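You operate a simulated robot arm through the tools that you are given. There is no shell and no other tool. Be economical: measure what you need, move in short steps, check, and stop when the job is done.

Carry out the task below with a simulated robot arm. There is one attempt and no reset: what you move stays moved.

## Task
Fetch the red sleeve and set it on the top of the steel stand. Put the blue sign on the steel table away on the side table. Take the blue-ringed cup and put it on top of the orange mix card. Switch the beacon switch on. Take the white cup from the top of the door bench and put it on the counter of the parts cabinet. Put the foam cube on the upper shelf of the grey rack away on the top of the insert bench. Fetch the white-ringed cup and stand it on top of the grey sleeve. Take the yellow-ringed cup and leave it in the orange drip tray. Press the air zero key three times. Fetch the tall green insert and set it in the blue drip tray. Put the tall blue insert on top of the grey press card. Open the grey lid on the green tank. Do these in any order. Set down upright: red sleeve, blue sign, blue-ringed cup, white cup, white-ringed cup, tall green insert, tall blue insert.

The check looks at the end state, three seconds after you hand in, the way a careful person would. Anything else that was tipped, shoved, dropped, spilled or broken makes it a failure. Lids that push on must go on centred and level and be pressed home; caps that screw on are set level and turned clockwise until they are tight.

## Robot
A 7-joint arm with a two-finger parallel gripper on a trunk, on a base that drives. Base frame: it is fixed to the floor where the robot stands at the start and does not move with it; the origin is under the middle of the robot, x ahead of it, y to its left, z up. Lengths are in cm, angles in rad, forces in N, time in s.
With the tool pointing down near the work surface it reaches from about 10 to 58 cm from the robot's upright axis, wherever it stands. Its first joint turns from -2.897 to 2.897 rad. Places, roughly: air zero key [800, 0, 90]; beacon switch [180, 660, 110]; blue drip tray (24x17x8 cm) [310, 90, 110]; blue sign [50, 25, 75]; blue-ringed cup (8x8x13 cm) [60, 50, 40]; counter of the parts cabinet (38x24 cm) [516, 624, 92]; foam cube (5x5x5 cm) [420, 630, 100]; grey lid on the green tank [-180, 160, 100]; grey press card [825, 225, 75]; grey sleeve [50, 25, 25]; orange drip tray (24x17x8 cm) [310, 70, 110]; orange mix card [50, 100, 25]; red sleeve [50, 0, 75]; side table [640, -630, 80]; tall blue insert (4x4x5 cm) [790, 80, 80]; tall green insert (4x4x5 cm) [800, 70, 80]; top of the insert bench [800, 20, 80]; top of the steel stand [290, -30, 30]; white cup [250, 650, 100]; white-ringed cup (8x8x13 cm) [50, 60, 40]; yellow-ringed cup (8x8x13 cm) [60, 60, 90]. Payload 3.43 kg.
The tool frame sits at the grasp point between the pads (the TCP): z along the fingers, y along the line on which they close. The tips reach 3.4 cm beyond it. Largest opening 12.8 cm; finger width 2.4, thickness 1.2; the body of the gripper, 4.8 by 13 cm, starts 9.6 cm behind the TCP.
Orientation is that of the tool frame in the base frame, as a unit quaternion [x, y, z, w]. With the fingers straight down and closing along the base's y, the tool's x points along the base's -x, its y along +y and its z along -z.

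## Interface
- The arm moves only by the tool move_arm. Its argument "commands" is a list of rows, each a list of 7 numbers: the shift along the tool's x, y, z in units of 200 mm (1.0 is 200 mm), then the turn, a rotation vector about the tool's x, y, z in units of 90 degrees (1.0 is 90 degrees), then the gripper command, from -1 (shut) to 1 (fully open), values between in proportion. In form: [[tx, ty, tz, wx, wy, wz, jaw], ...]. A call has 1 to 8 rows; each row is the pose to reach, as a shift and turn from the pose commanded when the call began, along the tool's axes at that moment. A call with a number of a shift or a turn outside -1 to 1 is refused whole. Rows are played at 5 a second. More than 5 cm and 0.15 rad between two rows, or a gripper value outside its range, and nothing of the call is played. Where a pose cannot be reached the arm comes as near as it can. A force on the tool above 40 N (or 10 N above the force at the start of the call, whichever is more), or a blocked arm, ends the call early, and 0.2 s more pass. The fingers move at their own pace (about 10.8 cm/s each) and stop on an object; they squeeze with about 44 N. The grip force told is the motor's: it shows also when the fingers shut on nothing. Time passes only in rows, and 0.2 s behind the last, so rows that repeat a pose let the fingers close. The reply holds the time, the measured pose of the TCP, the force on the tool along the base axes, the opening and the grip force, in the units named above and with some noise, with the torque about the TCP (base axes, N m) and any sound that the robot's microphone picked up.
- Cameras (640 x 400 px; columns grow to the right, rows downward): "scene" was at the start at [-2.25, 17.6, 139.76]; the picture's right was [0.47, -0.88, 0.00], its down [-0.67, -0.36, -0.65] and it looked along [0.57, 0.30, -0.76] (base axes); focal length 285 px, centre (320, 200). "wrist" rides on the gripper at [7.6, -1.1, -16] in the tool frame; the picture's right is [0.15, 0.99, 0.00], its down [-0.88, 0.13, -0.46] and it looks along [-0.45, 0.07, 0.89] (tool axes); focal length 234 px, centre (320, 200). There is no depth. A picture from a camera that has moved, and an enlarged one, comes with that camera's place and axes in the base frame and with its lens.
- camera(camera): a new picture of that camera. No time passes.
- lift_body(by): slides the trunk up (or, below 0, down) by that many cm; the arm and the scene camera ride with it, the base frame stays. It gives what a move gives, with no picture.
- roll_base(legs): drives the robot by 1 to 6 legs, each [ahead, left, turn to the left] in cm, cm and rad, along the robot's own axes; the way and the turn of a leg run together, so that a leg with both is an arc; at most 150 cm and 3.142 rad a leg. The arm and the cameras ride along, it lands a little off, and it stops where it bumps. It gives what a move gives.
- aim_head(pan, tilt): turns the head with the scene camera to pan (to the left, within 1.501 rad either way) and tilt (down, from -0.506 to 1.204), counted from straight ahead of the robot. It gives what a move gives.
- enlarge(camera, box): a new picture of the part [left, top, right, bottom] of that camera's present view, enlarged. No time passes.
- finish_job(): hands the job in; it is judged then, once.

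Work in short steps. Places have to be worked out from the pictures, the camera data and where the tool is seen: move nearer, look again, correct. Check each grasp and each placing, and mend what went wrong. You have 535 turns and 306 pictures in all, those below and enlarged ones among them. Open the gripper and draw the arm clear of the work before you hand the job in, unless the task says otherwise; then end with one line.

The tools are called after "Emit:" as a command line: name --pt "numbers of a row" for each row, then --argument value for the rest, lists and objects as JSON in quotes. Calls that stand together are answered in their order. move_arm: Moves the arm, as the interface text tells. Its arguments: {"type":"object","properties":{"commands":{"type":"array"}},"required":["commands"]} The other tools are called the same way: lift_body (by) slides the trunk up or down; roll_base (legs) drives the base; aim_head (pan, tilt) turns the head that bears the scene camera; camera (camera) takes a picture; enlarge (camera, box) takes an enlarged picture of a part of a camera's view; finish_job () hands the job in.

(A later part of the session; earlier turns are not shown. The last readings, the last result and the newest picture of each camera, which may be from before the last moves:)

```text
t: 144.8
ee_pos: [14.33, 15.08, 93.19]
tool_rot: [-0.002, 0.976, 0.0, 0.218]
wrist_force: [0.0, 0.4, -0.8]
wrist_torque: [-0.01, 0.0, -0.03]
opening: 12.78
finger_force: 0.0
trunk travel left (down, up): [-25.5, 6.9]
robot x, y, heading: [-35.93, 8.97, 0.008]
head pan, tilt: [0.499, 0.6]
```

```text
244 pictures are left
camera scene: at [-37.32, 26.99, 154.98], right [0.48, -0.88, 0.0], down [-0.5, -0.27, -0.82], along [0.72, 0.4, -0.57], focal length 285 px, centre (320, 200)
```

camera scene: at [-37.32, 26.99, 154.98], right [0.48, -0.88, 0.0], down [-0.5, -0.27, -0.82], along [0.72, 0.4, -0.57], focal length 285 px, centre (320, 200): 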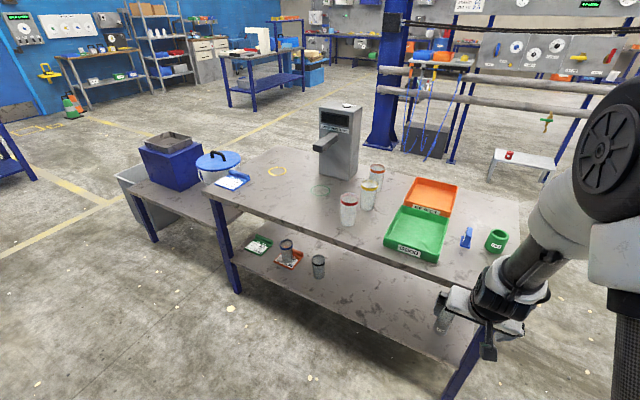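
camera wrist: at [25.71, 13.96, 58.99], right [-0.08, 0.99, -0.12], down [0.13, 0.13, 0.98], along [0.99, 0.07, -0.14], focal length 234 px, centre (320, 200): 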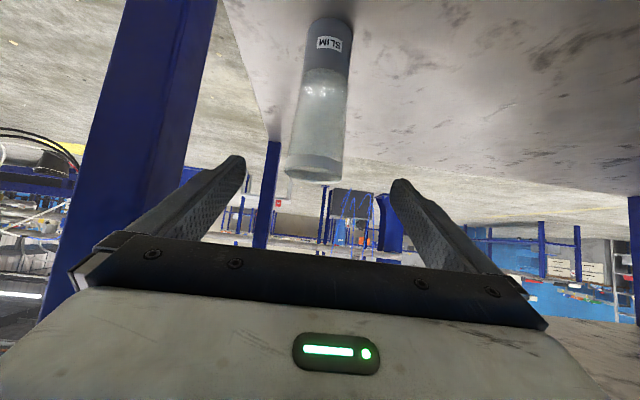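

Yellow cup ≈(64.5, 59), red-ringed one in front at (51.5, 62). Raise high before driving up to the table.

Emit:
lift_body --by 6.5

Emit:
move_arm --pt "-0.07 0 -0.18 0 0 0 1" --pt "-0.14 0 -0.36 0 0 0 1" --pt "-0.2 0 -0.5 0 0 0 1"

Emit:
roll_base --legs '[[0, 43, -0.006], [34, 0, 0]]'

Emit:
camera --camera "wrist"

Emit:
camera --camera "scene"

```text
t: 145.8
ee_pos: [14.32, 15.17, 99.53]
tool_rot: [-0.001, 0.976, 0.0, 0.217]
wrist_force: [0.2, -0.3, 0.7]
wrist_torque: [0.03, 0.01, 0.01]
opening: 12.8
finger_force: 0.0
trunk travel left (down, up): [-32.0, 0.4]
robot x, y, heading: [-36.05, 9.21, 0.001]
head pan, tilt: [0.499, 0.6]
```

```text
t: 146.7
ee_pos: [13.94, 15.13, 110.38]
tool_rot: [-0.001, 0.976, 0.0, 0.217]
wrist_force: [-0.3, 0.4, -0.1]
wrist_torque: [0.01, 0.0, 0.02]
opening: 12.82
finger_force: 0.0
trunk travel left (down, up): [-32.0, 0.4]
robot x, y, heading: [-35.88, 8.65, 0.004]
head pan, tilt: [0.499, 0.6]
```

```text
t: 153.2
ee_pos: [48.62, 57.24, 110.26]
tool_rot: [0.008, 0.976, -0.002, 0.217]
wrist_force: [0.8, -0.5, -0.3]
wrist_torque: [0.0, -0.01, 0.0]
opening: 12.79
finger_force: 0.1
trunk travel left (down, up): [-32.0, 0.4]
robot x, y, heading: [-1.08, 51.89, -0.018]
head pan, tilt: [0.499, 0.6]
```

```text
243 pictures are left
camera wrist: at [34.97, 56.29, 121.57], right [-0.12, 0.99, -0.06], down [0.61, 0.12, 0.79], along [0.79, 0.05, -0.61], focal length 234 px, centre (320, 200)
```

wrist: 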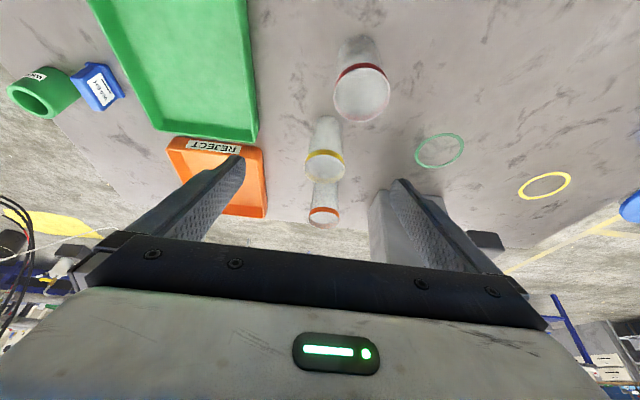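

```text
242 pictures are left
camera scene: at [-2.37, 70.17, 161.49], right [0.46, -0.89, 0.0], down [-0.5, -0.26, -0.82], along [0.73, 0.38, -0.57], focal length 285 px, centre (320, 200)
```

scene: 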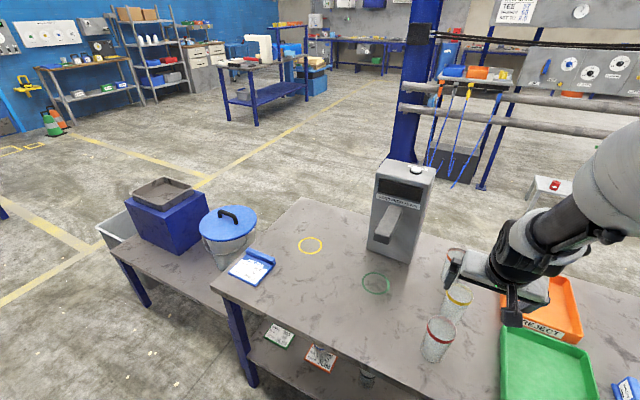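

Yellow cup ≈(63.4, 58.5), rim at ≈92. Move to a pre-grasp above it.

Emit:
move_arm --pt "-0.16 0.078 0.05 0 0 0 1" --pt "-0.16 0.078 0.25 0 0 0 1" --pt "-0.16 0.078 0.45 0 0 0 1" --pt "-0.16 0.078 0.65 0 0 0 1" --pt "-0.16 0.078 0.787 0 0 0 1" --pt "-0.16 0.078 0.787 0 0 0 1"

Emit:
camera --camera "wrist"

```text
t: 154.6
ee_pos: [58.1, 58.75, 97.32]
tool_rot: [0.009, 0.976, -0.002, 0.218]
wrist_force: [0.5, -0.3, -0.6]
wrist_torque: [-0.05, -0.01, -0.01]
opening: 12.82
finger_force: 0.1
trunk travel left (down, up): [-32.0, 0.4]
robot x, y, heading: [-1.23, 52.02, -0.014]
head pan, tilt: [0.499, 0.6]
```

```text
241 pictures are left
camera wrist: at [44.52, 57.72, 108.51], right [-0.12, 0.99, -0.06], down [0.61, 0.12, 0.79], along [0.79, 0.05, -0.61], focal length 234 px, centre (320, 200)
```

wrist: 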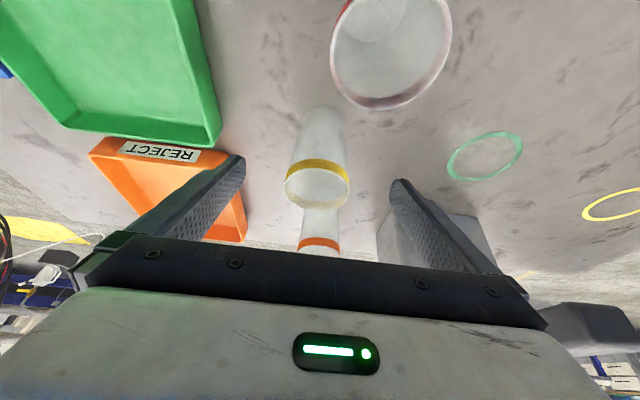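

Refined: cup at (65.2, 58.5), rim ≈90. Descend to TCP z≈85.3.

Emit:
move_arm --pt "-0.03 0 0.2 0 0 0 1" --pt "-0.058 0 0.4 0 0 0 1" --pt "-0.058 0 0.55 0 0 0 1" --pt "-0.058 0 0.69 0 0 0 1" --pt "-0.058 0 0.69 0 0 0 1"

Emit:
camera --camera "wrist"

```text
t: 155.8
ee_pos: [65.35, 58.49, 85.35]
tool_rot: [0.009, 0.976, -0.002, 0.217]
wrist_force: [-0.4, -0.5, 0.1]
wrist_torque: [0.02, 0.01, 0.0]
opening: 12.77
finger_force: 0.0
trunk travel left (down, up): [-32.0, 0.4]
robot x, y, heading: [-1.62, 51.7, -0.02]
head pan, tilt: [0.499, 0.6]
```

```text
240 pictures are left
camera wrist: at [51.68, 57.63, 96.61], right [-0.11, 0.99, -0.06], down [0.61, 0.12, 0.79], along [0.79, 0.05, -0.61], focal length 234 px, centre (320, 200)
```

wrist: 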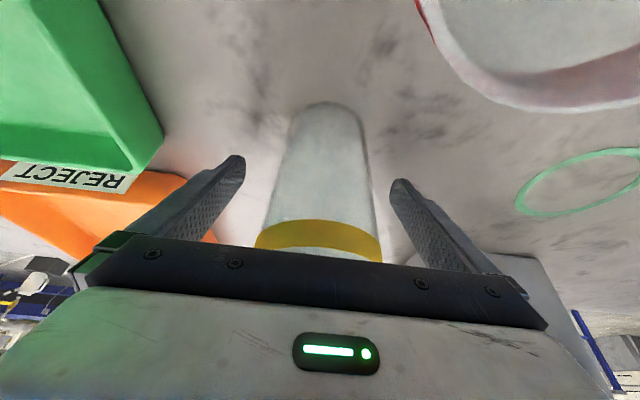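

Cup is between the fingers. Close and lift gently.

Emit:
move_arm --pt "0 0 0 0 0 0 0.4" --pt "0 0 0 0 0 0 -1" --pt "0 0 0 0 0 0 -1" --pt "0 0 0 0 0 0 -1" --pt "0 0 0 0 0 0 -1"

Emit:
move_arm --pt "-0.01 0 -0.02 0 0 0 -1" --pt "-0.03 0 -0.06 0 0 0 -1" --pt "-0.06 0 -0.13 0 0 0 -1" --pt "-0.1 0 -0.22 0 0 0 -1" --pt "-0.17 0 -0.36 0 0 0 -1" --pt "-0.25 0 -0.53 0 0 0 -1" --pt "-0.34 0 -0.73 0 0 0 -1" --pt "-0.42 0 -0.9 0 0 0 -1"

Emit:
camera --camera "wrist"

```text
t: 157.0
ee_pos: [65.3, 58.5, 85.44]
tool_rot: [0.008, 0.976, -0.002, 0.217]
wrist_force: [0.1, 0.3, 0.0]
wrist_torque: [0.01, -0.03, -0.02]
opening: 6.51
finger_force: 43.9
trunk travel left (down, up): [-32.0, 0.4]
robot x, y, heading: [-1.35, 51.81, -0.017]
head pan, tilt: [0.499, 0.6]
```

```text
t: 158.8
ee_pos: [64.87, 58.36, 105.64]
tool_rot: [0.009, 0.976, -0.002, 0.218]
wrist_force: [-0.8, 0.1, -1.2]
wrist_torque: [-0.02, -0.01, 0.01]
opening: 6.51
finger_force: 44.4
trunk travel left (down, up): [-32.0, 0.4]
robot x, y, heading: [-1.6, 52.14, -0.018]
head pan, tilt: [0.499, 0.6]
```

```text
239 pictures are left
camera wrist: at [51.28, 57.4, 116.73], right [-0.12, 0.99, -0.06], down [0.61, 0.12, 0.79], along [0.79, 0.05, -0.61], focal length 234 px, centre (320, 200)
```

wrist: 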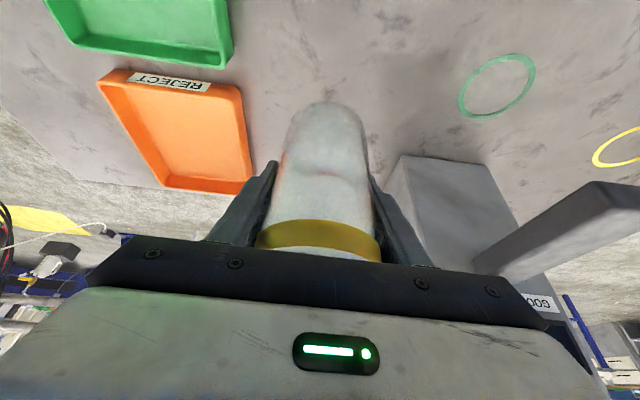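

Held securely. Back away and drive around the table's right end toward the drip trays.

Emit:
roll_base --legs '[[-22, 0, 0.018], [0, -58, 0], [0, -58, 0], [110, 0, 0]]'

Emit:
aim_head --pan 0.6 --tilt 0.5

Emit:
camera --camera "scene"

```text
t: 177.2
ee_pos: [155.3, -54.3, 105.44]
tool_rot: [-0.008, 0.976, 0.002, 0.217]
wrist_force: [-0.4, -0.7, -0.9]
wrist_torque: [0.02, -0.02, -0.01]
opening: 6.5
finger_force: 44.3
trunk travel left (down, up): [-32.0, 0.4]
robot x, y, heading: [89.42, -62.9, 0.017]
head pan, tilt: [0.499, 0.6]
```

```text
t: 177.9
ee_pos: [155.29, -54.19, 105.38]
tool_rot: [-0.009, 0.976, 0.003, 0.217]
wrist_force: [-0.2, 0.4, -0.4]
wrist_torque: [-0.05, 0.03, -0.01]
opening: 6.52
finger_force: 43.8
trunk travel left (down, up): [-32.0, 0.4]
robot x, y, heading: [89.12, -62.61, 0.014]
head pan, tilt: [0.6, 0.499]
```

```text
238 pictures are left
camera scene: at [87.35, -43.9, 162.39], right [0.58, -0.82, 0.0], down [-0.39, -0.28, -0.88], along [0.72, 0.51, -0.48], focal length 285 px, centre (320, 200)
```

scene: 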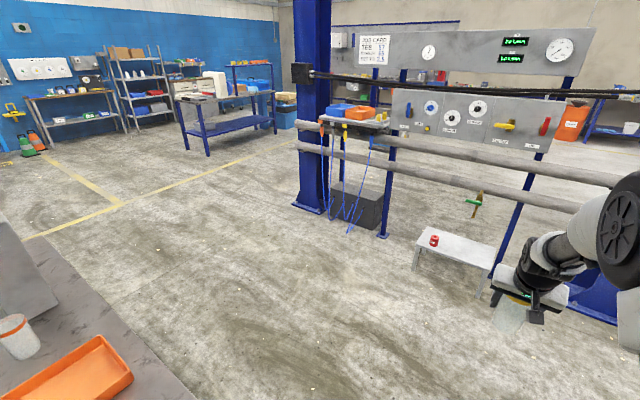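

The hanging black cable (x≈295, z≈139) forces a lower, more tilted approach at the trays, so the cup must be re-gripped with ~58° tilt. I'll go back to the free table corner (48, 8) to set it down and regrip.

Emit:
roll_base --legs '[[-97, 0, -0.015], [0, 64, 0]]'

Emit:
camera --camera "wrist"

```text
t: 189.1
ee_pos: [55.69, 7.5, 105.4]
tool_rot: [-0.017, 0.976, 0.004, 0.217]
wrist_force: [-0.2, 0.4, -1.1]
wrist_torque: [0.0, -0.01, 0.01]
opening: 6.53
finger_force: 44.2
trunk travel left (down, up): [-32.0, 0.4]
robot x, y, heading: [-10.46, -2.52, 0.032]
head pan, tilt: [0.6, 0.499]
```

```text
237 pictures are left
camera wrist: at [42.0, 5.81, 116.69], right [-0.17, 0.98, -0.06], down [0.6, 0.15, 0.79], along [0.78, 0.09, -0.61], focal length 234 px, centre (320, 200)
```

wrist: 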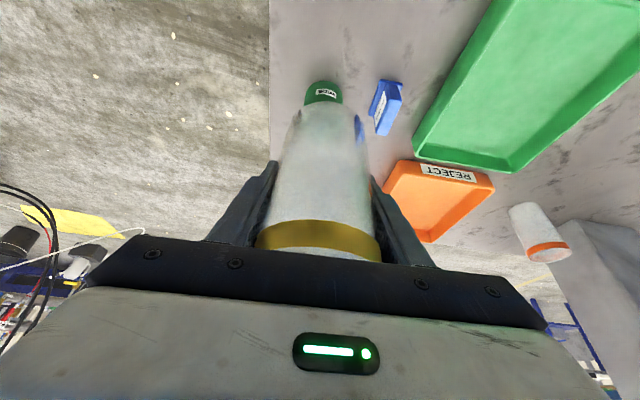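

Green sleeve is at about (60, 7). Set the cup down at (46.8, 7.3): move back 9 cm then down.

Emit:
move_arm --pt "0.2 0 -0.095 0 0 0 -1" --pt "0.403 0 -0.189 0 0 0 -1" --pt "0.49 0 -0.0 0 0 0 -1" --pt "0.58 0 0.19 0 0 0 -1" --pt "0.67 0 0.38 0 0 0 -1" --pt "0.74 0 0.53 0 0 0 -1" --pt "0.78 0 0.615 0 0 0 -1"

Emit:
move_arm --pt "0.008 0 0.018 0 0 0 -1" --pt "0.017 0 0.036 0 0 0 -1" --pt "0.025 0 0.054 0 0 0 -1" --pt "0.033 0 0.072 0 0 0 -1"

```text
t: 190.7
ee_pos: [46.88, 7.41, 87.68]
tool_rot: [-0.017, 0.976, 0.004, 0.218]
wrist_force: [0.5, 0.2, -0.1]
wrist_torque: [0.0, -0.01, -0.02]
opening: 6.5
finger_force: 43.9
trunk travel left (down, up): [-32.0, 0.4]
robot x, y, heading: [-10.11, -2.55, 0.032]
head pan, tilt: [0.6, 0.499]
```

```text
t: 191.7
ee_pos: [46.74, 7.17, 86.24]
tool_rot: [-0.017, 0.976, 0.003, 0.218]
wrist_force: [-0.1, 0.3, -0.7]
wrist_torque: [-0.02, -0.01, 0.0]
opening: 6.53
finger_force: 44.2
trunk travel left (down, up): [-32.0, 0.4]
robot x, y, heading: [-10.2, -2.93, 0.032]
head pan, tilt: [0.6, 0.499]
```

Not in contact yet; creep the last centimetre.

Emit:
move_arm --pt "0.006 0 0.012 0 0 0 -1" --pt "0.011 0 0.024 0 0 0 -1" --pt "0.017 0 0.036 0 0 0 -1" --pt "0.022 0 0.048 0 0 0 -1"

```text
t: 192.7
ee_pos: [46.69, 7.25, 85.38]
tool_rot: [-0.017, 0.976, 0.004, 0.219]
wrist_force: [-6.2, -0.9, 25.7]
wrist_torque: [-0.2, 0.96, 0.04]
opening: 6.54
finger_force: 43.6
trunk travel left (down, up): [-32.0, 0.4]
robot x, y, heading: [-10.37, -2.7, 0.033]
head pan, tilt: [0.6, 0.499]
```

Contact. Ease, open, withdraw upward.

Emit:
move_arm --pt "-0.004 0 -0.009 0 0 0 -1" --pt "-0.007 0 -0.014 0 0 0 0.0" --pt "-0.007 0 -0.014 0 0 0 0.4" --pt "-0.007 0 -0.014 0 0 0 1" --pt "-0.007 0 -0.114 0 0 0 1" --pt "-0.007 0 -0.3 0 0 0 1" --pt "-0.007 0 -0.5 0 0 0 1" --pt "-0.007 0 -0.7 0 0 0 1"

Emit:
move_arm --pt "0.1 0 -0.05 0 -0.09 0 1" --pt "0.2 0 -0.1 0 -0.18 0 1" --pt "0.3 0 -0.15 0 -0.27 0 1" --pt "0.4 0 -0.2 0 -0.367 0 1" --pt "0.4 0 -0.2 0 -0.367 0 1"

Emit:
camera --camera "wrist"

```text
t: 194.5
ee_pos: [40.64, 6.77, 97.81]
tool_rot: [-0.018, 0.976, 0.004, 0.218]
wrist_force: [-0.2, 1.0, -0.4]
wrist_torque: [0.02, 0.03, -0.01]
opening: 12.77
finger_force: 0.1
trunk travel left (down, up): [-32.0, 0.4]
robot x, y, heading: [-10.19, -2.32, 0.032]
head pan, tilt: [0.6, 0.499]
```

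```text
refused: row 4 steps farther than a row can; nothing moved
```

```text
236 pictures are left
camera wrist: at [27.1, 5.14, 109.11], right [-0.17, 0.98, -0.06], down [0.6, 0.15, 0.79], along [0.78, 0.09, -0.61], focal length 234 px, centre (320, 200)
```

wrist: 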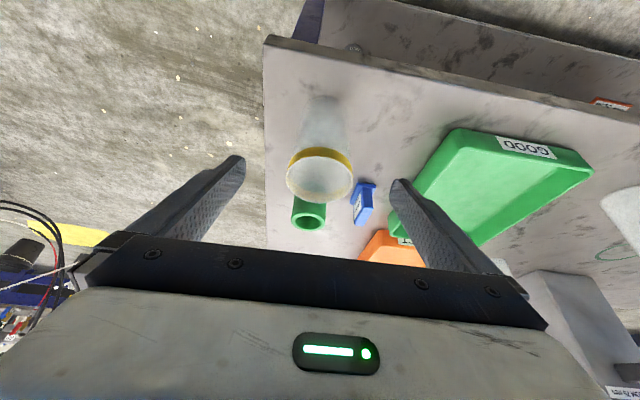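

Tilt the tool to ~58° in place (tips stay above the rim), then back the base 11 cm.

Emit:
move_arm --pt "0.02 0 -0.04 0 -0.09 0 1" --pt "0.04 0 -0.08 0 -0.18 0 1" --pt "0.04 0 -0.1 0 -0.27 0 1" --pt "0.04 0 -0.1 0 -0.362 0 1" --pt "0.04 0 -0.1 0 -0.362 0 1"

Emit:
roll_base --legs '[[-11, 0, -0.032]]'

Emit:
camera --camera "wrist"

```text
t: 195.7
ee_pos: [39.19, 6.86, 99.31]
tool_rot: [-0.016, 0.876, 0.008, 0.483]
wrist_force: [-0.7, -0.3, -0.2]
wrist_torque: [0.03, -0.01, 0.06]
opening: 12.8
finger_force: 0.0
trunk travel left (down, up): [-32.0, 0.4]
robot x, y, heading: [-10.34, -2.32, 0.033]
head pan, tilt: [0.6, 0.499]
```

```text
t: 196.9
ee_pos: [28.3, 5.04, 99.35]
tool_rot: [-0.002, 0.876, 0.001, 0.483]
wrist_force: [-0.5, 0.9, 0.5]
wrist_torque: [0.0, 0.01, 0.02]
opening: 12.78
finger_force: 0.0
trunk travel left (down, up): [-32.0, 0.4]
robot x, y, heading: [-21.76, -2.66, 0.007]
head pan, tilt: [0.6, 0.499]
```

```text
235 pictures are left
camera wrist: at [10.82, 3.86, 101.45], right [-0.08, 0.99, -0.12], down [0.08, 0.13, 0.99], along [0.99, 0.07, -0.09], focal length 234 px, centre (320, 200)
```

wrist: 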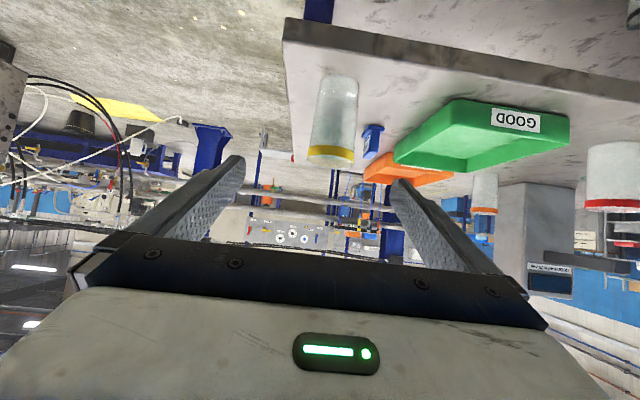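

Aligned: cup at (46.6, 7.3). Approach along the tool axis and grip.

Emit:
move_arm --pt "0.02 0.112 0.15 0 0 0 1" --pt "0.04 0.112 0.35 0 0 0 1" --pt "0.06 0.112 0.55 0 0 0 1" --pt "0.06 0.112 0.75 0 0 0 1" --pt "0.06 0.112 0.75 0 0 0 1"

Emit:
camera --camera "wrist"

```text
t: 198.1
ee_pos: [40.5, 7.65, 90.37]
tool_rot: [-0.002, 0.876, 0.001, 0.482]
wrist_force: [-0.2, -0.6, -0.9]
wrist_torque: [0.02, -0.01, 0.0]
opening: 12.8
finger_force: 0.0
trunk travel left (down, up): [-32.0, 0.4]
robot x, y, heading: [-21.45, -2.72, 0.003]
head pan, tilt: [0.6, 0.499]
```

```text
234 pictures are left
camera wrist: at [22.96, 6.34, 92.44], right [-0.08, 0.99, -0.12], down [0.08, 0.13, 0.99], along [0.99, 0.07, -0.09], focal length 234 px, centre (320, 200)
```

wrist: 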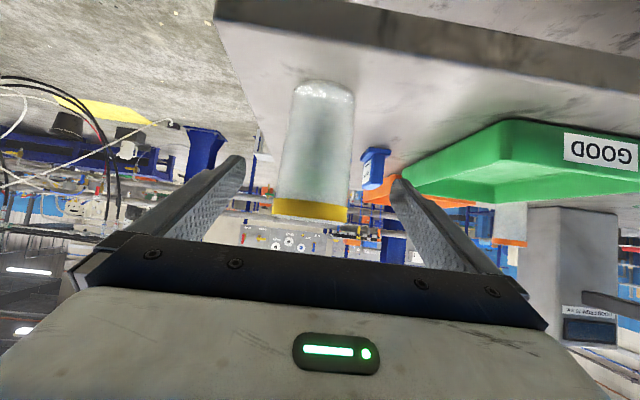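

Emit:
move_arm --pt "-0.03 -0.02 0.15 0 0 0 1" --pt "-0.03 -0.02 0.28 0 0 0 1" --pt "-0.03 -0.02 0.365 0 0 0 1" --pt "-0.03 -0.02 0.365 0 0 0 0.4" --pt "-0.03 -0.02 0.365 0 0 0 -1" --pt "-0.03 -0.02 0.365 0 0 0 -1" --pt "-0.03 -0.02 0.365 0 0 0 -1" --pt "-0.03 -0.02 0.365 0 0 0 -1"

Emit:
move_arm --pt "-0.02 0 -0.013 0 0 0 -1" --pt "-0.06 0 -0.04 0 0 0 -1" --pt "-0.13 0 -0.08 0 0 0 -1" --pt "-0.25 0 -0.16 0 0 0 -1" --pt "-0.4 0 -0.25 0 0 0 -1" --pt "-0.55 0 -0.35 0 0 0 -1" --pt "-0.7 0 -0.44 0 0 0 -1" --pt "-0.85 0 -0.535 0 0 0 -1"

Emit:
camera --camera "wrist"

```text
t: 199.9
ee_pos: [46.79, 6.89, 86.87]
tool_rot: [-0.001, 0.876, 0.0, 0.482]
wrist_force: [-0.1, 0.5, -0.4]
wrist_torque: [0.02, 0.0, 0.0]
opening: 6.45
finger_force: 43.9
trunk travel left (down, up): [-32.0, 0.4]
robot x, y, heading: [-21.48, -1.98, 0.006]
head pan, tilt: [0.6, 0.499]
```

```text
t: 201.7
ee_pos: [46.97, 7.18, 106.96]
tool_rot: [-0.001, 0.876, 0.001, 0.482]
wrist_force: [0.3, 0.3, -0.9]
wrist_torque: [0.01, 0.0, 0.04]
opening: 6.37
finger_force: 44.1
trunk travel left (down, up): [-32.0, 0.4]
robot x, y, heading: [-21.38, -3.03, 0.007]
head pan, tilt: [0.6, 0.499]
```

```text
233 pictures are left
camera wrist: at [29.46, 5.9, 109.09], right [-0.08, 0.99, -0.12], down [0.09, 0.13, 0.99], along [0.99, 0.07, -0.1], focal length 234 px, centre (320, 200)
```

wrist: 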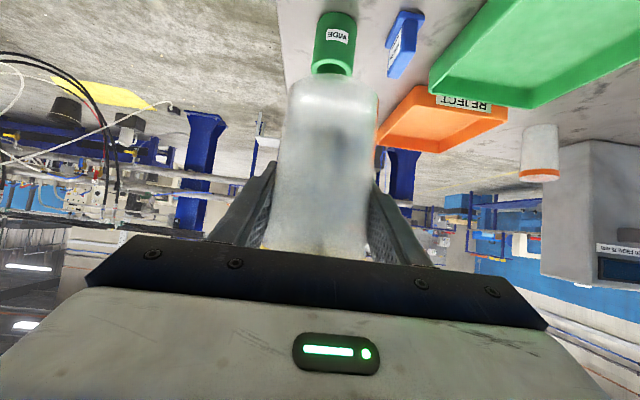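

Held. Drive around: right, forward to x≈190, left to y≈62, keeping clear of the stand and panels.

Emit:
roll_base --legs '[[0, -60, -0.007], [110, 0, 0], [100, 0, 0], [0, 62, 0], [0, 63, 0]]'

Emit:
aim_head --pan 0.25 --tilt 0.4

Emit:
camera --camera "scene"

Emit:
camera --camera "wrist"

```text
t: 230.2
ee_pos: [257.04, 69.96, 106.89]
tool_rot: [0.001, 0.876, -0.001, 0.483]
wrist_force: [-0.3, 0.4, -1.0]
wrist_torque: [0.01, -0.01, -0.03]
opening: 6.38
finger_force: 44.2
trunk travel left (down, up): [-32.0, 0.4]
robot x, y, heading: [188.6, 60.43, 0.003]
head pan, tilt: [0.6, 0.499]
```

```text
t: 231.1
ee_pos: [257.02, 69.87, 107.05]
tool_rot: [0.0, 0.876, 0.0, 0.483]
wrist_force: [-0.2, 0.1, -0.5]
wrist_torque: [0.01, 0.01, 0.0]
opening: 6.4
finger_force: 44.1
trunk travel left (down, up): [-32.0, 0.4]
robot x, y, heading: [188.75, 60.23, 0.002]
head pan, tilt: [0.25, 0.4]
```

```text
232 pictures are left
camera scene: at [188.47, 76.51, 163.31], right [0.25, -0.97, 0.0], down [-0.38, -0.1, -0.92], along [0.89, 0.23, -0.39], focal length 285 px, centre (320, 200)
```

scene: 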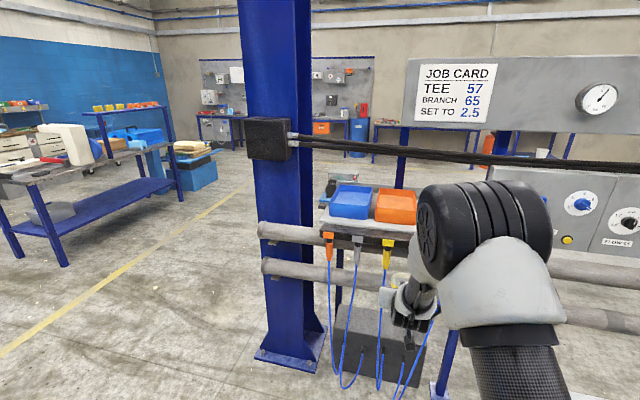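

```text
231 pictures are left
camera wrist: at [239.57, 68.61, 109.05], right [-0.08, 0.99, -0.12], down [0.09, 0.13, 0.99], along [0.99, 0.07, -0.09], focal length 234 px, centre (320, 200)
```

wrist: 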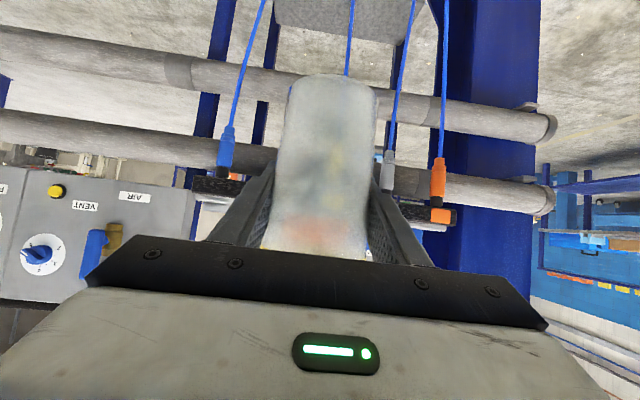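

Cable ≈(297, z≈140); trays' shelf edge ≈z 104. Zoom on the trays to measure the wall height.

Emit:
enlarge --camera "scene" --box '[300, 120, 460, 260]'

```text
2.86 times, centred on (380, 190) of scene
camera zoom: at [188.47, 76.51, 163.31], right [0.25, -0.97, 0.0], down [-0.38, -0.1, -0.92], along [0.89, 0.23, -0.39], focal length 814 px, centre (149, 229)
```

zoom: 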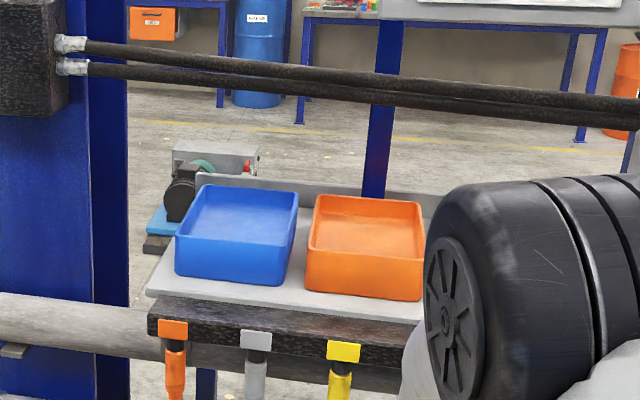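

Tray spans x≈301–324, y≈64–81, wall top ≈113.5. Raise TCP to ≈124 and drive forward slowly 40 first.

Emit:
move_arm --pt "-0.1 0 -0.065 0 0 0 -1" --pt "-0.25 0 -0.16 0 0 0 -1" --pt "-0.42 0 -0.265 0 0 0 -1" --pt "-0.58 0 -0.365 0 0 0 -1" --pt "-0.72 0 -0.453 0 0 0 -1" --pt "-0.72 0 -0.453 0 0 0 -1"

Emit:
roll_base --legs '[[38, 2, 0]]'

Emit:
camera --camera "scene"

Emit:
camera --camera "wrist"

```text
t: 232.5
ee_pos: [257.23, 69.73, 123.85]
tool_rot: [0.0, 0.876, 0.0, 0.483]
wrist_force: [0.1, 0.9, -0.4]
wrist_torque: [0.0, -0.01, -0.05]
opening: 6.41
finger_force: 43.9
trunk travel left (down, up): [-32.0, 0.4]
robot x, y, heading: [188.33, 59.92, 0.0]
head pan, tilt: [0.25, 0.4]
```

```text
t: 234.9
ee_pos: [295.56, 71.4, 123.74]
tool_rot: [0.002, 0.876, -0.001, 0.482]
wrist_force: [-0.7, -0.7, 0.0]
wrist_torque: [-0.02, -0.01, -0.02]
opening: 6.42
finger_force: 44.2
trunk travel left (down, up): [-32.0, 0.4]
robot x, y, heading: [226.94, 62.39, -0.005]
head pan, tilt: [0.25, 0.4]
```

```text
229 pictures are left
camera scene: at [226.87, 78.49, 163.31], right [0.24, -0.97, 0.0], down [-0.38, -0.09, -0.92], along [0.89, 0.22, -0.39], focal length 285 px, centre (320, 200)
```

scene: 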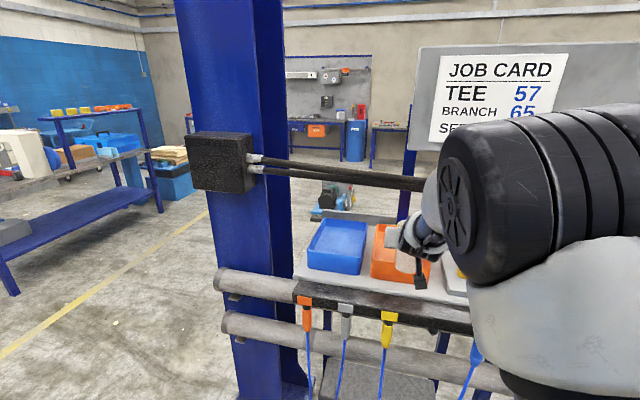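

```text
228 pictures are left
camera wrist: at [278.01, 70.33, 125.95], right [-0.07, 0.99, -0.12], down [0.09, 0.13, 0.99], along [0.99, 0.06, -0.09], focal length 234 px, centre (320, 200)
```

wrist: 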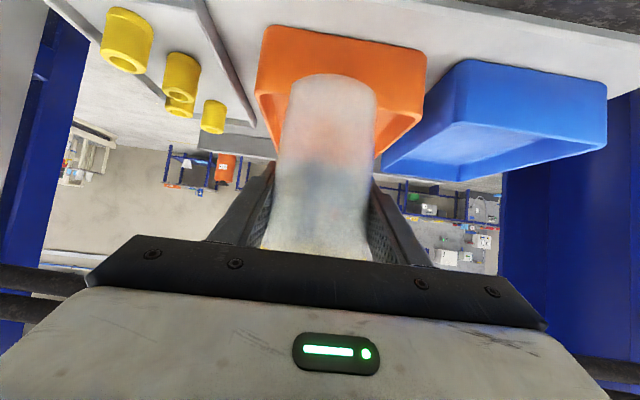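

Recomputed: cable ≈(303, z≈136), cup bottom ≈6.3 below TCP and ~2 cm behind it. Lower 1.3 cm, then drive forward 12.5 cm so the cup enters the tray area beneath the cable.

Emit:
move_arm --pt "0.028 0.03 0.017 0 0 0 -1" --pt "0.055 0.06 0.035 0 0 0 -1"

Emit:
roll_base --legs '[[12.5, 0, 0]]'

Emit:
camera --camera "wrist"

Emit:
camera --camera "scene"

```text
t: 235.5
ee_pos: [295.47, 72.73, 122.63]
tool_rot: [0.002, 0.876, -0.001, 0.483]
wrist_force: [-0.4, -1.0, 0.5]
wrist_torque: [-0.02, 0.0, -0.01]
opening: 6.41
finger_force: 44.2
trunk travel left (down, up): [-32.0, 0.4]
robot x, y, heading: [226.84, 62.26, -0.007]
head pan, tilt: [0.25, 0.4]
```

```text
t: 236.8
ee_pos: [308.18, 72.91, 122.7]
tool_rot: [0.0, 0.876, 0.001, 0.482]
wrist_force: [-0.5, 1.0, -1.3]
wrist_torque: [-0.01, 0.01, -0.01]
opening: 6.37
finger_force: 44.1
trunk travel left (down, up): [-32.0, 0.4]
robot x, y, heading: [240.08, 62.17, 0.0]
head pan, tilt: [0.25, 0.4]
```

```text
227 pictures are left
camera wrist: at [290.78, 71.74, 124.68], right [-0.08, 0.99, -0.12], down [0.09, 0.13, 0.99], along [0.99, 0.07, -0.1], focal length 234 px, centre (320, 200)
```

wrist: 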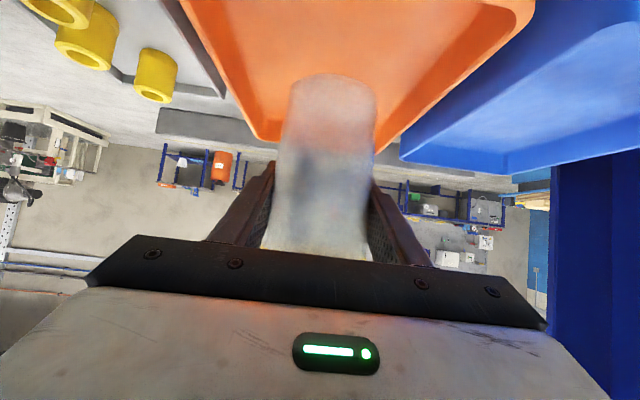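

```text
226 pictures are left
camera scene: at [239.64, 78.46, 163.31], right [0.25, -0.97, 0.0], down [-0.38, -0.1, -0.92], along [0.89, 0.23, -0.39], focal length 285 px, centre (320, 200)
```

scene: 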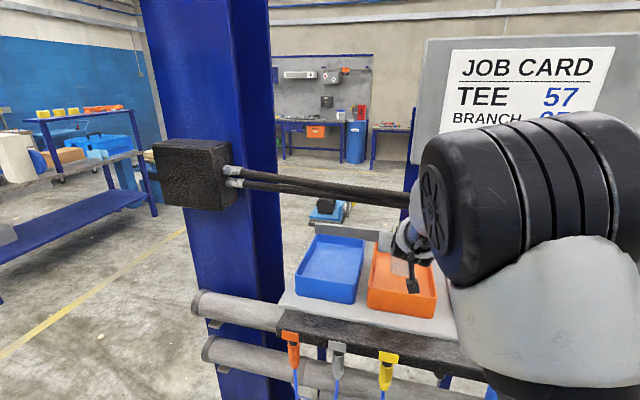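

Cup over the tray. Advance 2 cm while lowering, then down to ≈114.5.

Emit:
move_arm --pt "-0.027 0 0.042 0 0 0 -1" --pt "-0.03 0 0.099 0 0 0 -1" --pt "0.055 0 0.152 0 0 0 -1" --pt "0.14 0 0.205 0 0 0 -1" --pt "0.22 0 0.258 0 0 0 -1" --pt "0.29 0 0.303 0 0 0 -1" --pt "0.29 0 0.303 0 0 0 -1"

Emit:
camera --camera "wrist"

```text
t: 238.4
ee_pos: [310.28, 73.09, 115.0]
tool_rot: [0.0, 0.873, 0.001, 0.488]
wrist_force: [-0.9, 1.5, 31.5]
wrist_torque: [0.09, 0.49, 0.05]
opening: 6.28
finger_force: 44.0
trunk travel left (down, up): [-32.0, 0.4]
robot x, y, heading: [239.8, 62.35, -0.001]
head pan, tilt: [0.25, 0.4]
```

```text
225 pictures are left
camera wrist: at [292.77, 71.87, 116.84], right [-0.08, 0.99, -0.12], down [0.07, 0.13, 0.99], along [0.99, 0.07, -0.08], focal length 234 px, centre (320, 200)
```

wrist: 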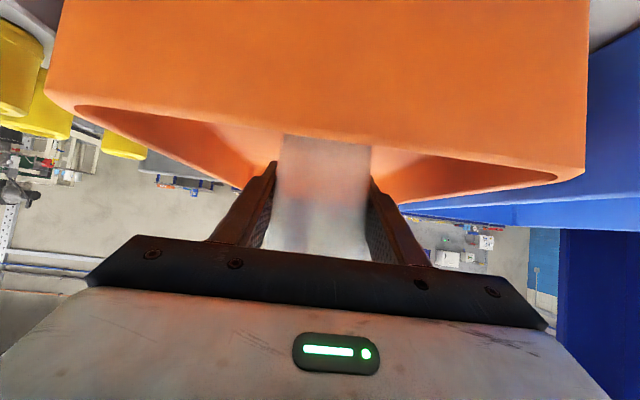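

Cup rests on the tray floor. Ease, open to ~10 cm only, and withdraw up along the tool axis (short, beneath the cable).

Emit:
move_arm --pt "-0.015 0 -0.01 0 0 0 -1" --pt "-0.023 0 -0.015 0 0 0 -1" --pt "-0.023 0 -0.015 0 0 0 0.2" --pt "-0.023 0 -0.015 0 0 0 0.45" --pt "-0.023 0 -0.015 0 0 0 0.5"

Emit:
move_arm --pt "0 0 -0.1 0 0 0 0.5" --pt "0 0 -0.25 0 0 0 0.5" --pt "0 0 -0.45 0 0 0 0.5" --pt "0 0 -0.65 0 0 0 0.5"

Emit:
camera --camera "wrist"

```text
t: 239.6
ee_pos: [310.26, 72.82, 114.9]
tool_rot: [0.0, 0.876, 0.001, 0.482]
wrist_force: [-0.4, -0.2, -0.3]
wrist_torque: [-0.01, -0.02, 0.02]
opening: 9.62
finger_force: 0.0
trunk travel left (down, up): [-32.0, 0.4]
robot x, y, heading: [239.87, 61.95, 0.0]
head pan, tilt: [0.25, 0.4]
```

```text
t: 240.6
ee_pos: [299.03, 72.85, 121.97]
tool_rot: [0.0, 0.876, 0.0, 0.482]
wrist_force: [0.1, 0.1, 0.3]
wrist_torque: [-0.03, -0.04, -0.02]
opening: 9.58
finger_force: 0.1
trunk travel left (down, up): [-32.0, 0.4]
robot x, y, heading: [239.38, 62.21, -0.006]
head pan, tilt: [0.25, 0.4]
```

```text
224 pictures are left
camera wrist: at [281.53, 71.63, 124.09], right [-0.08, 0.99, -0.12], down [0.09, 0.13, 0.99], along [0.99, 0.07, -0.1], focal length 234 px, centre (320, 200)
```

wrist: 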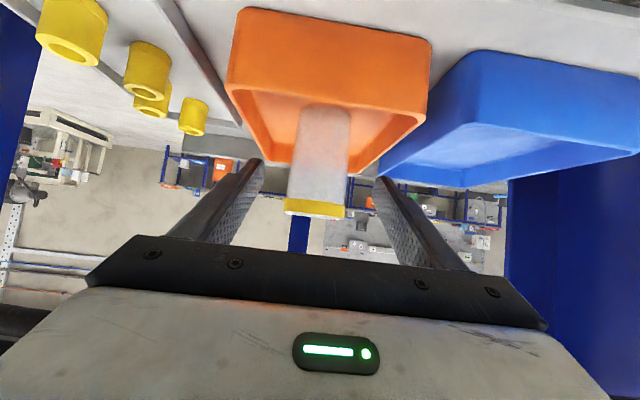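

Yellow cup stands in the orange tray. Back out, retract the arm, turn left and drive toward the door bench.

Emit:
roll_base --legs '[[-42, 0, 0]]'

Emit:
move_arm --pt "0.06 0 -0.1 0 0.09 0 1" --pt "0.12 0 -0.22 0 0.18 0 1" --pt "0.16 0 -0.35 0 0.27 0 1" --pt "0.18 0 -0.48 0 0.36 0 1" --pt "0.18 0 -0.6 0 0.45 0 1" --pt "0.18 0 -0.7 0 0.54 0 1" --pt "0.18 0 -0.8 0 0.63 0 1"

Emit:
roll_base --legs '[[0, 0, 1.57], [140, 0, 0], [140, 0, 0], [100, 0, 0]]'

Emit:
aim_head --pan 0.2 --tilt 0.35

Emit:
camera --camera "scene"

```text
t: 243.1
ee_pos: [257.14, 73.19, 121.94]
tool_rot: [-0.004, 0.876, 0.002, 0.482]
wrist_force: [0.4, -0.1, 0.1]
wrist_torque: [0.03, -0.02, 0.02]
opening: 9.62
finger_force: 0.0
trunk travel left (down, up): [-32.0, 0.4]
robot x, y, heading: [198.05, 61.97, 0.011]
head pan, tilt: [0.25, 0.4]
```

```text
t: 244.7
ee_pos: [241.78, 72.87, 127.43]
tool_rot: [-0.005, 1.0, 0.0, 0.008]
wrist_force: [-1.0, 0.4, 0.2]
wrist_torque: [0.01, -0.01, -0.02]
opening: 12.79
finger_force: 0.1
trunk travel left (down, up): [-32.0, 0.4]
robot x, y, heading: [197.83, 62.04, 0.011]
head pan, tilt: [0.25, 0.4]
```

```text
t: 267.1
ee_pos: [170.05, 486.07, 127.29]
tool_rot: [0.718, -0.696, -0.006, -0.006]
wrist_force: [0.3, 0.2, -0.9]
wrist_torque: [0.0, -0.01, -0.03]
opening: 12.8
finger_force: 0.1
trunk travel left (down, up): [-32.0, 0.4]
robot x, y, heading: [181.61, 442.33, 1.605]
head pan, tilt: [0.25, 0.4]
```

```text
t: 267.8
ee_pos: [170.12, 486.13, 127.43]
tool_rot: [0.719, -0.695, -0.006, -0.005]
wrist_force: [0.3, -0.2, 0.3]
wrist_torque: [0.02, 0.0, -0.01]
opening: 12.8
finger_force: 0.1
trunk travel left (down, up): [-32.0, 0.4]
robot x, y, heading: [181.76, 442.11, 1.608]
head pan, tilt: [0.201, 0.351]
```

```text
223 pictures are left
camera scene: at [166.14, 441.95, 163.76], right [0.97, 0.23, 0.0], down [0.08, -0.33, -0.94], along [-0.22, 0.91, -0.34], focal length 285 px, centre (320, 200)
```

scene: 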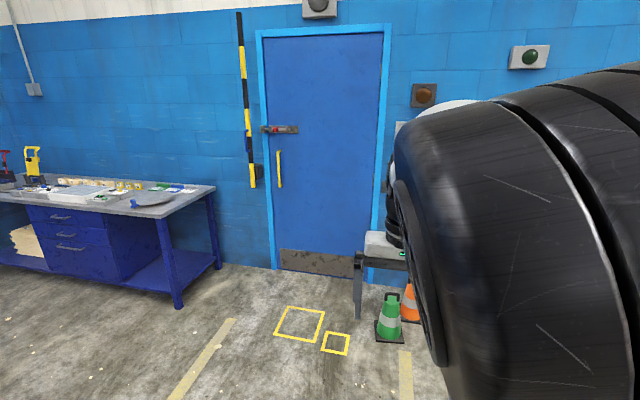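

The elbow blocks the view; look further right.

Emit:
aim_head --pan -0.75 --tilt 0.3

Emit:
camera --camera "scene"

Emit:
camera --camera "wrist"

```text
t: 269.0
ee_pos: [170.07, 486.19, 127.29]
tool_rot: [0.719, -0.695, -0.006, -0.006]
wrist_force: [0.5, 0.2, -0.3]
wrist_torque: [0.01, -0.03, -0.01]
opening: 12.82
finger_force: 0.1
trunk travel left (down, up): [-32.0, 0.4]
robot x, y, heading: [182.07, 442.5, 1.605]
head pan, tilt: [-0.75, 0.3]
```

```text
222 pictures are left
camera scene: at [174.44, 439.94, 164.24], right [0.75, -0.66, 0.0], down [-0.19, -0.22, -0.96], along [0.63, 0.72, -0.3], focal length 285 px, centre (320, 200)
```

scene: 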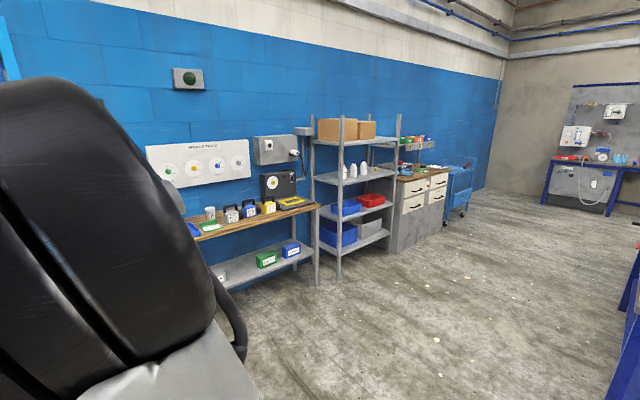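

```text
221 pictures are left
camera wrist: at [171.53, 478.21, 143.19], right [-0.98, -0.18, 0.0], down [-0.16, 0.87, 0.47], along [-0.08, 0.46, -0.88], focal length 234 px, centre (320, 200)
```

wrist: 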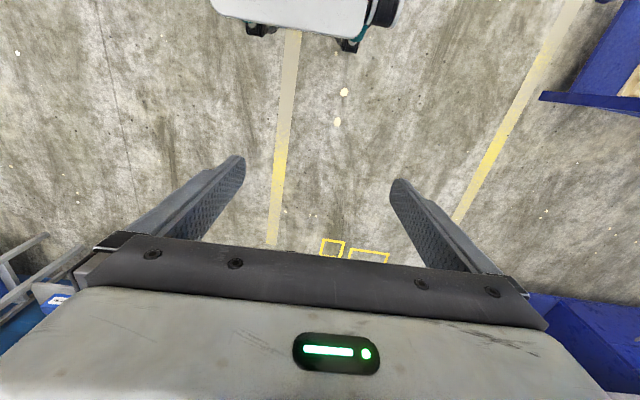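

Door bench, rack and cabinet are visible. Drive nearer the wall and tilt the tool horizontal so the wrist camera can view the beacon switch.

Emit:
roll_base --legs '[[75, 0, -0.035]]'

Emit:
move_arm --pt "0 0 0 0 -0.09 0 1" --pt "0 0 0 0 -0.18 0 1" --pt "0 0 0 0 -0.27 0 1" --pt "0 0 0 0 -0.36 0 1" --pt "0 0 0 0 -0.45 0 1" --pt "0 0 0 0 -0.54 0 1" --pt "0 0 0 0 -0.63 0 1" --pt "0 0 0 0 -0.7 0 1"

Emit:
camera --camera "wrist"

```text
t: 273.0
ee_pos: [170.21, 560.03, 127.28]
tool_rot: [0.708, -0.706, -0.006, -0.007]
wrist_force: [0.3, 0.5, 0.1]
wrist_torque: [0.02, -0.01, -0.01]
opening: 12.8
finger_force: 0.1
trunk travel left (down, up): [-32.0, 0.4]
robot x, y, heading: [180.82, 515.98, 1.569]
head pan, tilt: [-0.75, 0.3]
```

```text
t: 274.8
ee_pos: [169.5, 561.25, 128.14]
tool_rot: [-0.6, 0.601, 0.373, 0.374]
wrist_force: [0.6, -0.5, -0.1]
wrist_torque: [-0.01, 0.02, 0.02]
opening: 12.79
finger_force: 0.1
out of reach, approached as far as the arm can: row 8
trunk travel left (down, up): [-32.0, 0.4]
robot x, y, heading: [180.91, 515.85, 1.58]
head pan, tilt: [-0.75, 0.3]
```

```text
220 pictures are left
camera wrist: at [170.62, 543.59, 128.35], right [-0.99, -0.07, -0.13], down [-0.13, -0.02, 0.99], along [-0.07, 1.0, 0.01], focal length 234 px, centre (320, 200)
```

wrist: 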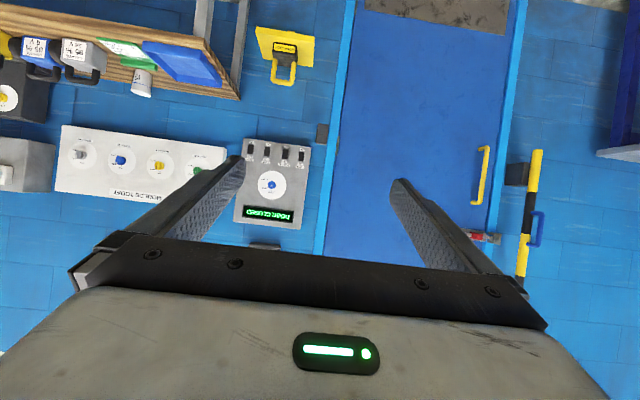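

A panel with a display and four toggles is visible (inverted). Zoom in.

Emit:
enlarge --camera "wrist" --box '[225, 130, 335, 235]'

Emit:
enlarge --camera "wrist" --box '[0, 20, 240, 210]'

```text
3.81 times, centred on (280, 182) of wrist
camera zoom: at [170.62, 543.59, 128.35], right [-0.99, -0.07, -0.13], down [-0.13, -0.02, 0.99], along [-0.07, 1.0, 0.01], focal length 892 px, centre (472, 267)
```

zoom: 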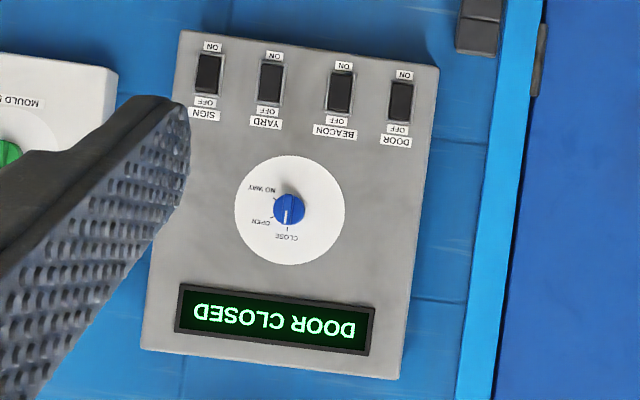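

```text
2.11 times, centred on (120, 115) of wrist
camera zoom: at [170.62, 543.59, 128.35], right [-0.99, -0.07, -0.13], down [-0.13, -0.02, 0.99], along [-0.07, 1.0, 0.01], focal length 493 px, centre (741, 379)
```

zoom: 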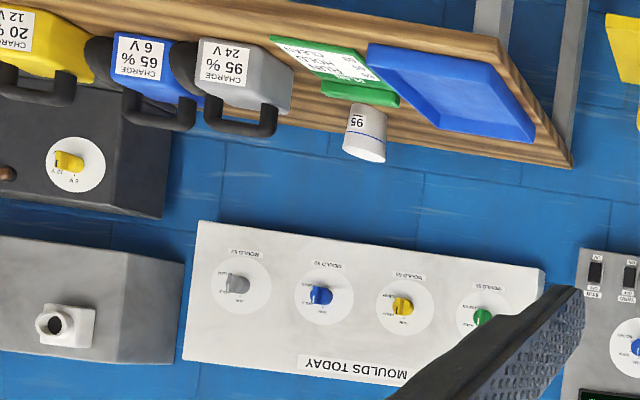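

The beacon rocker (name on top, OFF, switch, ON at the bottom) is at ≈(182.8, 665, 108.6). Cones stand at x≈167–195, y≈606–640, so I approach from the left: robot to ≈(124, 590).

Emit:
roll_base --legs '[[0, 57, 0], [72, 0, 0]]'

Emit:
aim_head --pan -0.6 --tilt 0.7

Emit:
camera --camera "scene"

```text
t: 284.3
ee_pos: [110.91, 633.21, 128.21]
tool_rot: [0.603, -0.598, -0.375, -0.372]
wrist_force: [0.8, -0.4, -0.3]
wrist_torque: [-0.02, -0.03, 0.02]
opening: 12.81
finger_force: 0.0
trunk travel left (down, up): [-32.0, 0.4]
robot x, y, heading: [122.45, 587.83, 1.581]
head pan, tilt: [-0.75, 0.3]
```

```text
t: 285.2
ee_pos: [110.83, 633.21, 128.16]
tool_rot: [0.603, -0.597, -0.375, -0.373]
wrist_force: [0.0, 0.9, -0.1]
wrist_torque: [0.02, 0.02, 0.01]
opening: 12.82
finger_force: 0.1
trunk travel left (down, up): [-32.0, 0.4]
robot x, y, heading: [122.5, 587.82, 1.583]
head pan, tilt: [-0.6, 0.7]
```

```text
217 pictures are left
camera scene: at [114.1, 585.95, 162.23], right [0.79, -0.61, 0.0], down [-0.3, -0.39, -0.87], along [0.53, 0.69, -0.5], focal length 285 px, centre (320, 200)
```

scene: 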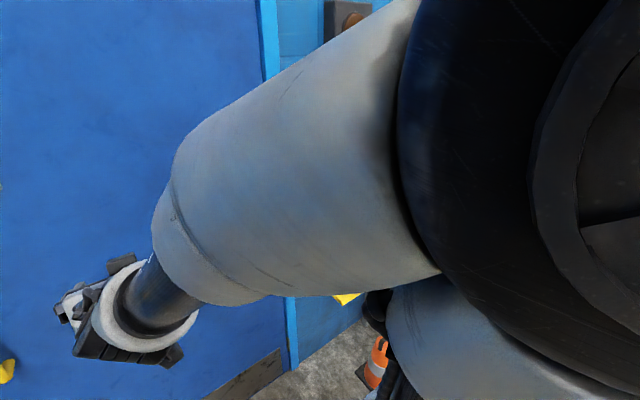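

Swing the (closed) tool right toward the switch, lowering to its height.

Emit:
move_arm --pt "0.06 -0.22 0.03 0 0 0 -1" --pt "0.14 -0.42 0.07 0 0 0 -1" --pt "0.22 -0.62 0.11 0 0 0 -1" --pt "0.29 -0.82 0.14 0 0 0 -1" --pt "0.36 -1.0 0.18 0 0 0 -1"

Emit:
move_arm --pt "0.06 -0.22 0.03 0 0 0 -1" --pt "0.14 -0.42 0.07 0 0 0 -1" --pt "0.22 -0.62 0.11 0 0 0 -1" --pt "0.29 -0.82 0.14 0 0 0 -1" --pt "0.36 -1.0 0.18 0 0 0 -1"

Emit:
camera --camera "wrist"

```text
t: 286.4
ee_pos: [131.99, 637.08, 121.32]
tool_rot: [0.603, -0.596, -0.377, -0.372]
wrist_force: [0.6, 0.2, -0.2]
wrist_torque: [0.04, 0.04, 0.06]
opening: 0.0
finger_force: 33.2
out of reach, approached as far as the arm can: row 1, 2, 3, 4, 5
trunk travel left (down, up): [-32.0, 0.4]
robot x, y, heading: [122.56, 588.03, 1.581]
head pan, tilt: [-0.6, 0.7]
```

```text
t: 287.6
ee_pos: [152.3, 636.95, 113.09]
tool_rot: [0.603, -0.598, -0.376, -0.372]
wrist_force: [-0.1, -0.6, 0.1]
wrist_torque: [0.03, 0.0, 0.0]
opening: 0.0
finger_force: 33.1
trunk travel left (down, up): [-32.0, 0.4]
robot x, y, heading: [122.54, 587.87, 1.584]
head pan, tilt: [-0.6, 0.7]
```

```text
216 pictures are left
camera wrist: at [153.6, 619.15, 113.27], right [-0.99, -0.07, -0.13], down [-0.13, -0.02, 0.99], along [-0.08, 1.0, 0.01], focal length 234 px, centre (320, 200)
```

wrist: 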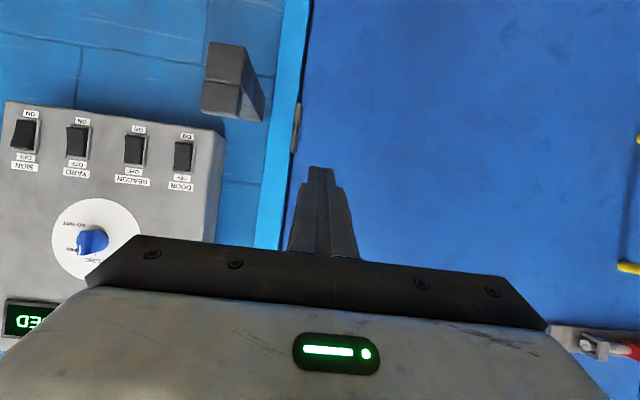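

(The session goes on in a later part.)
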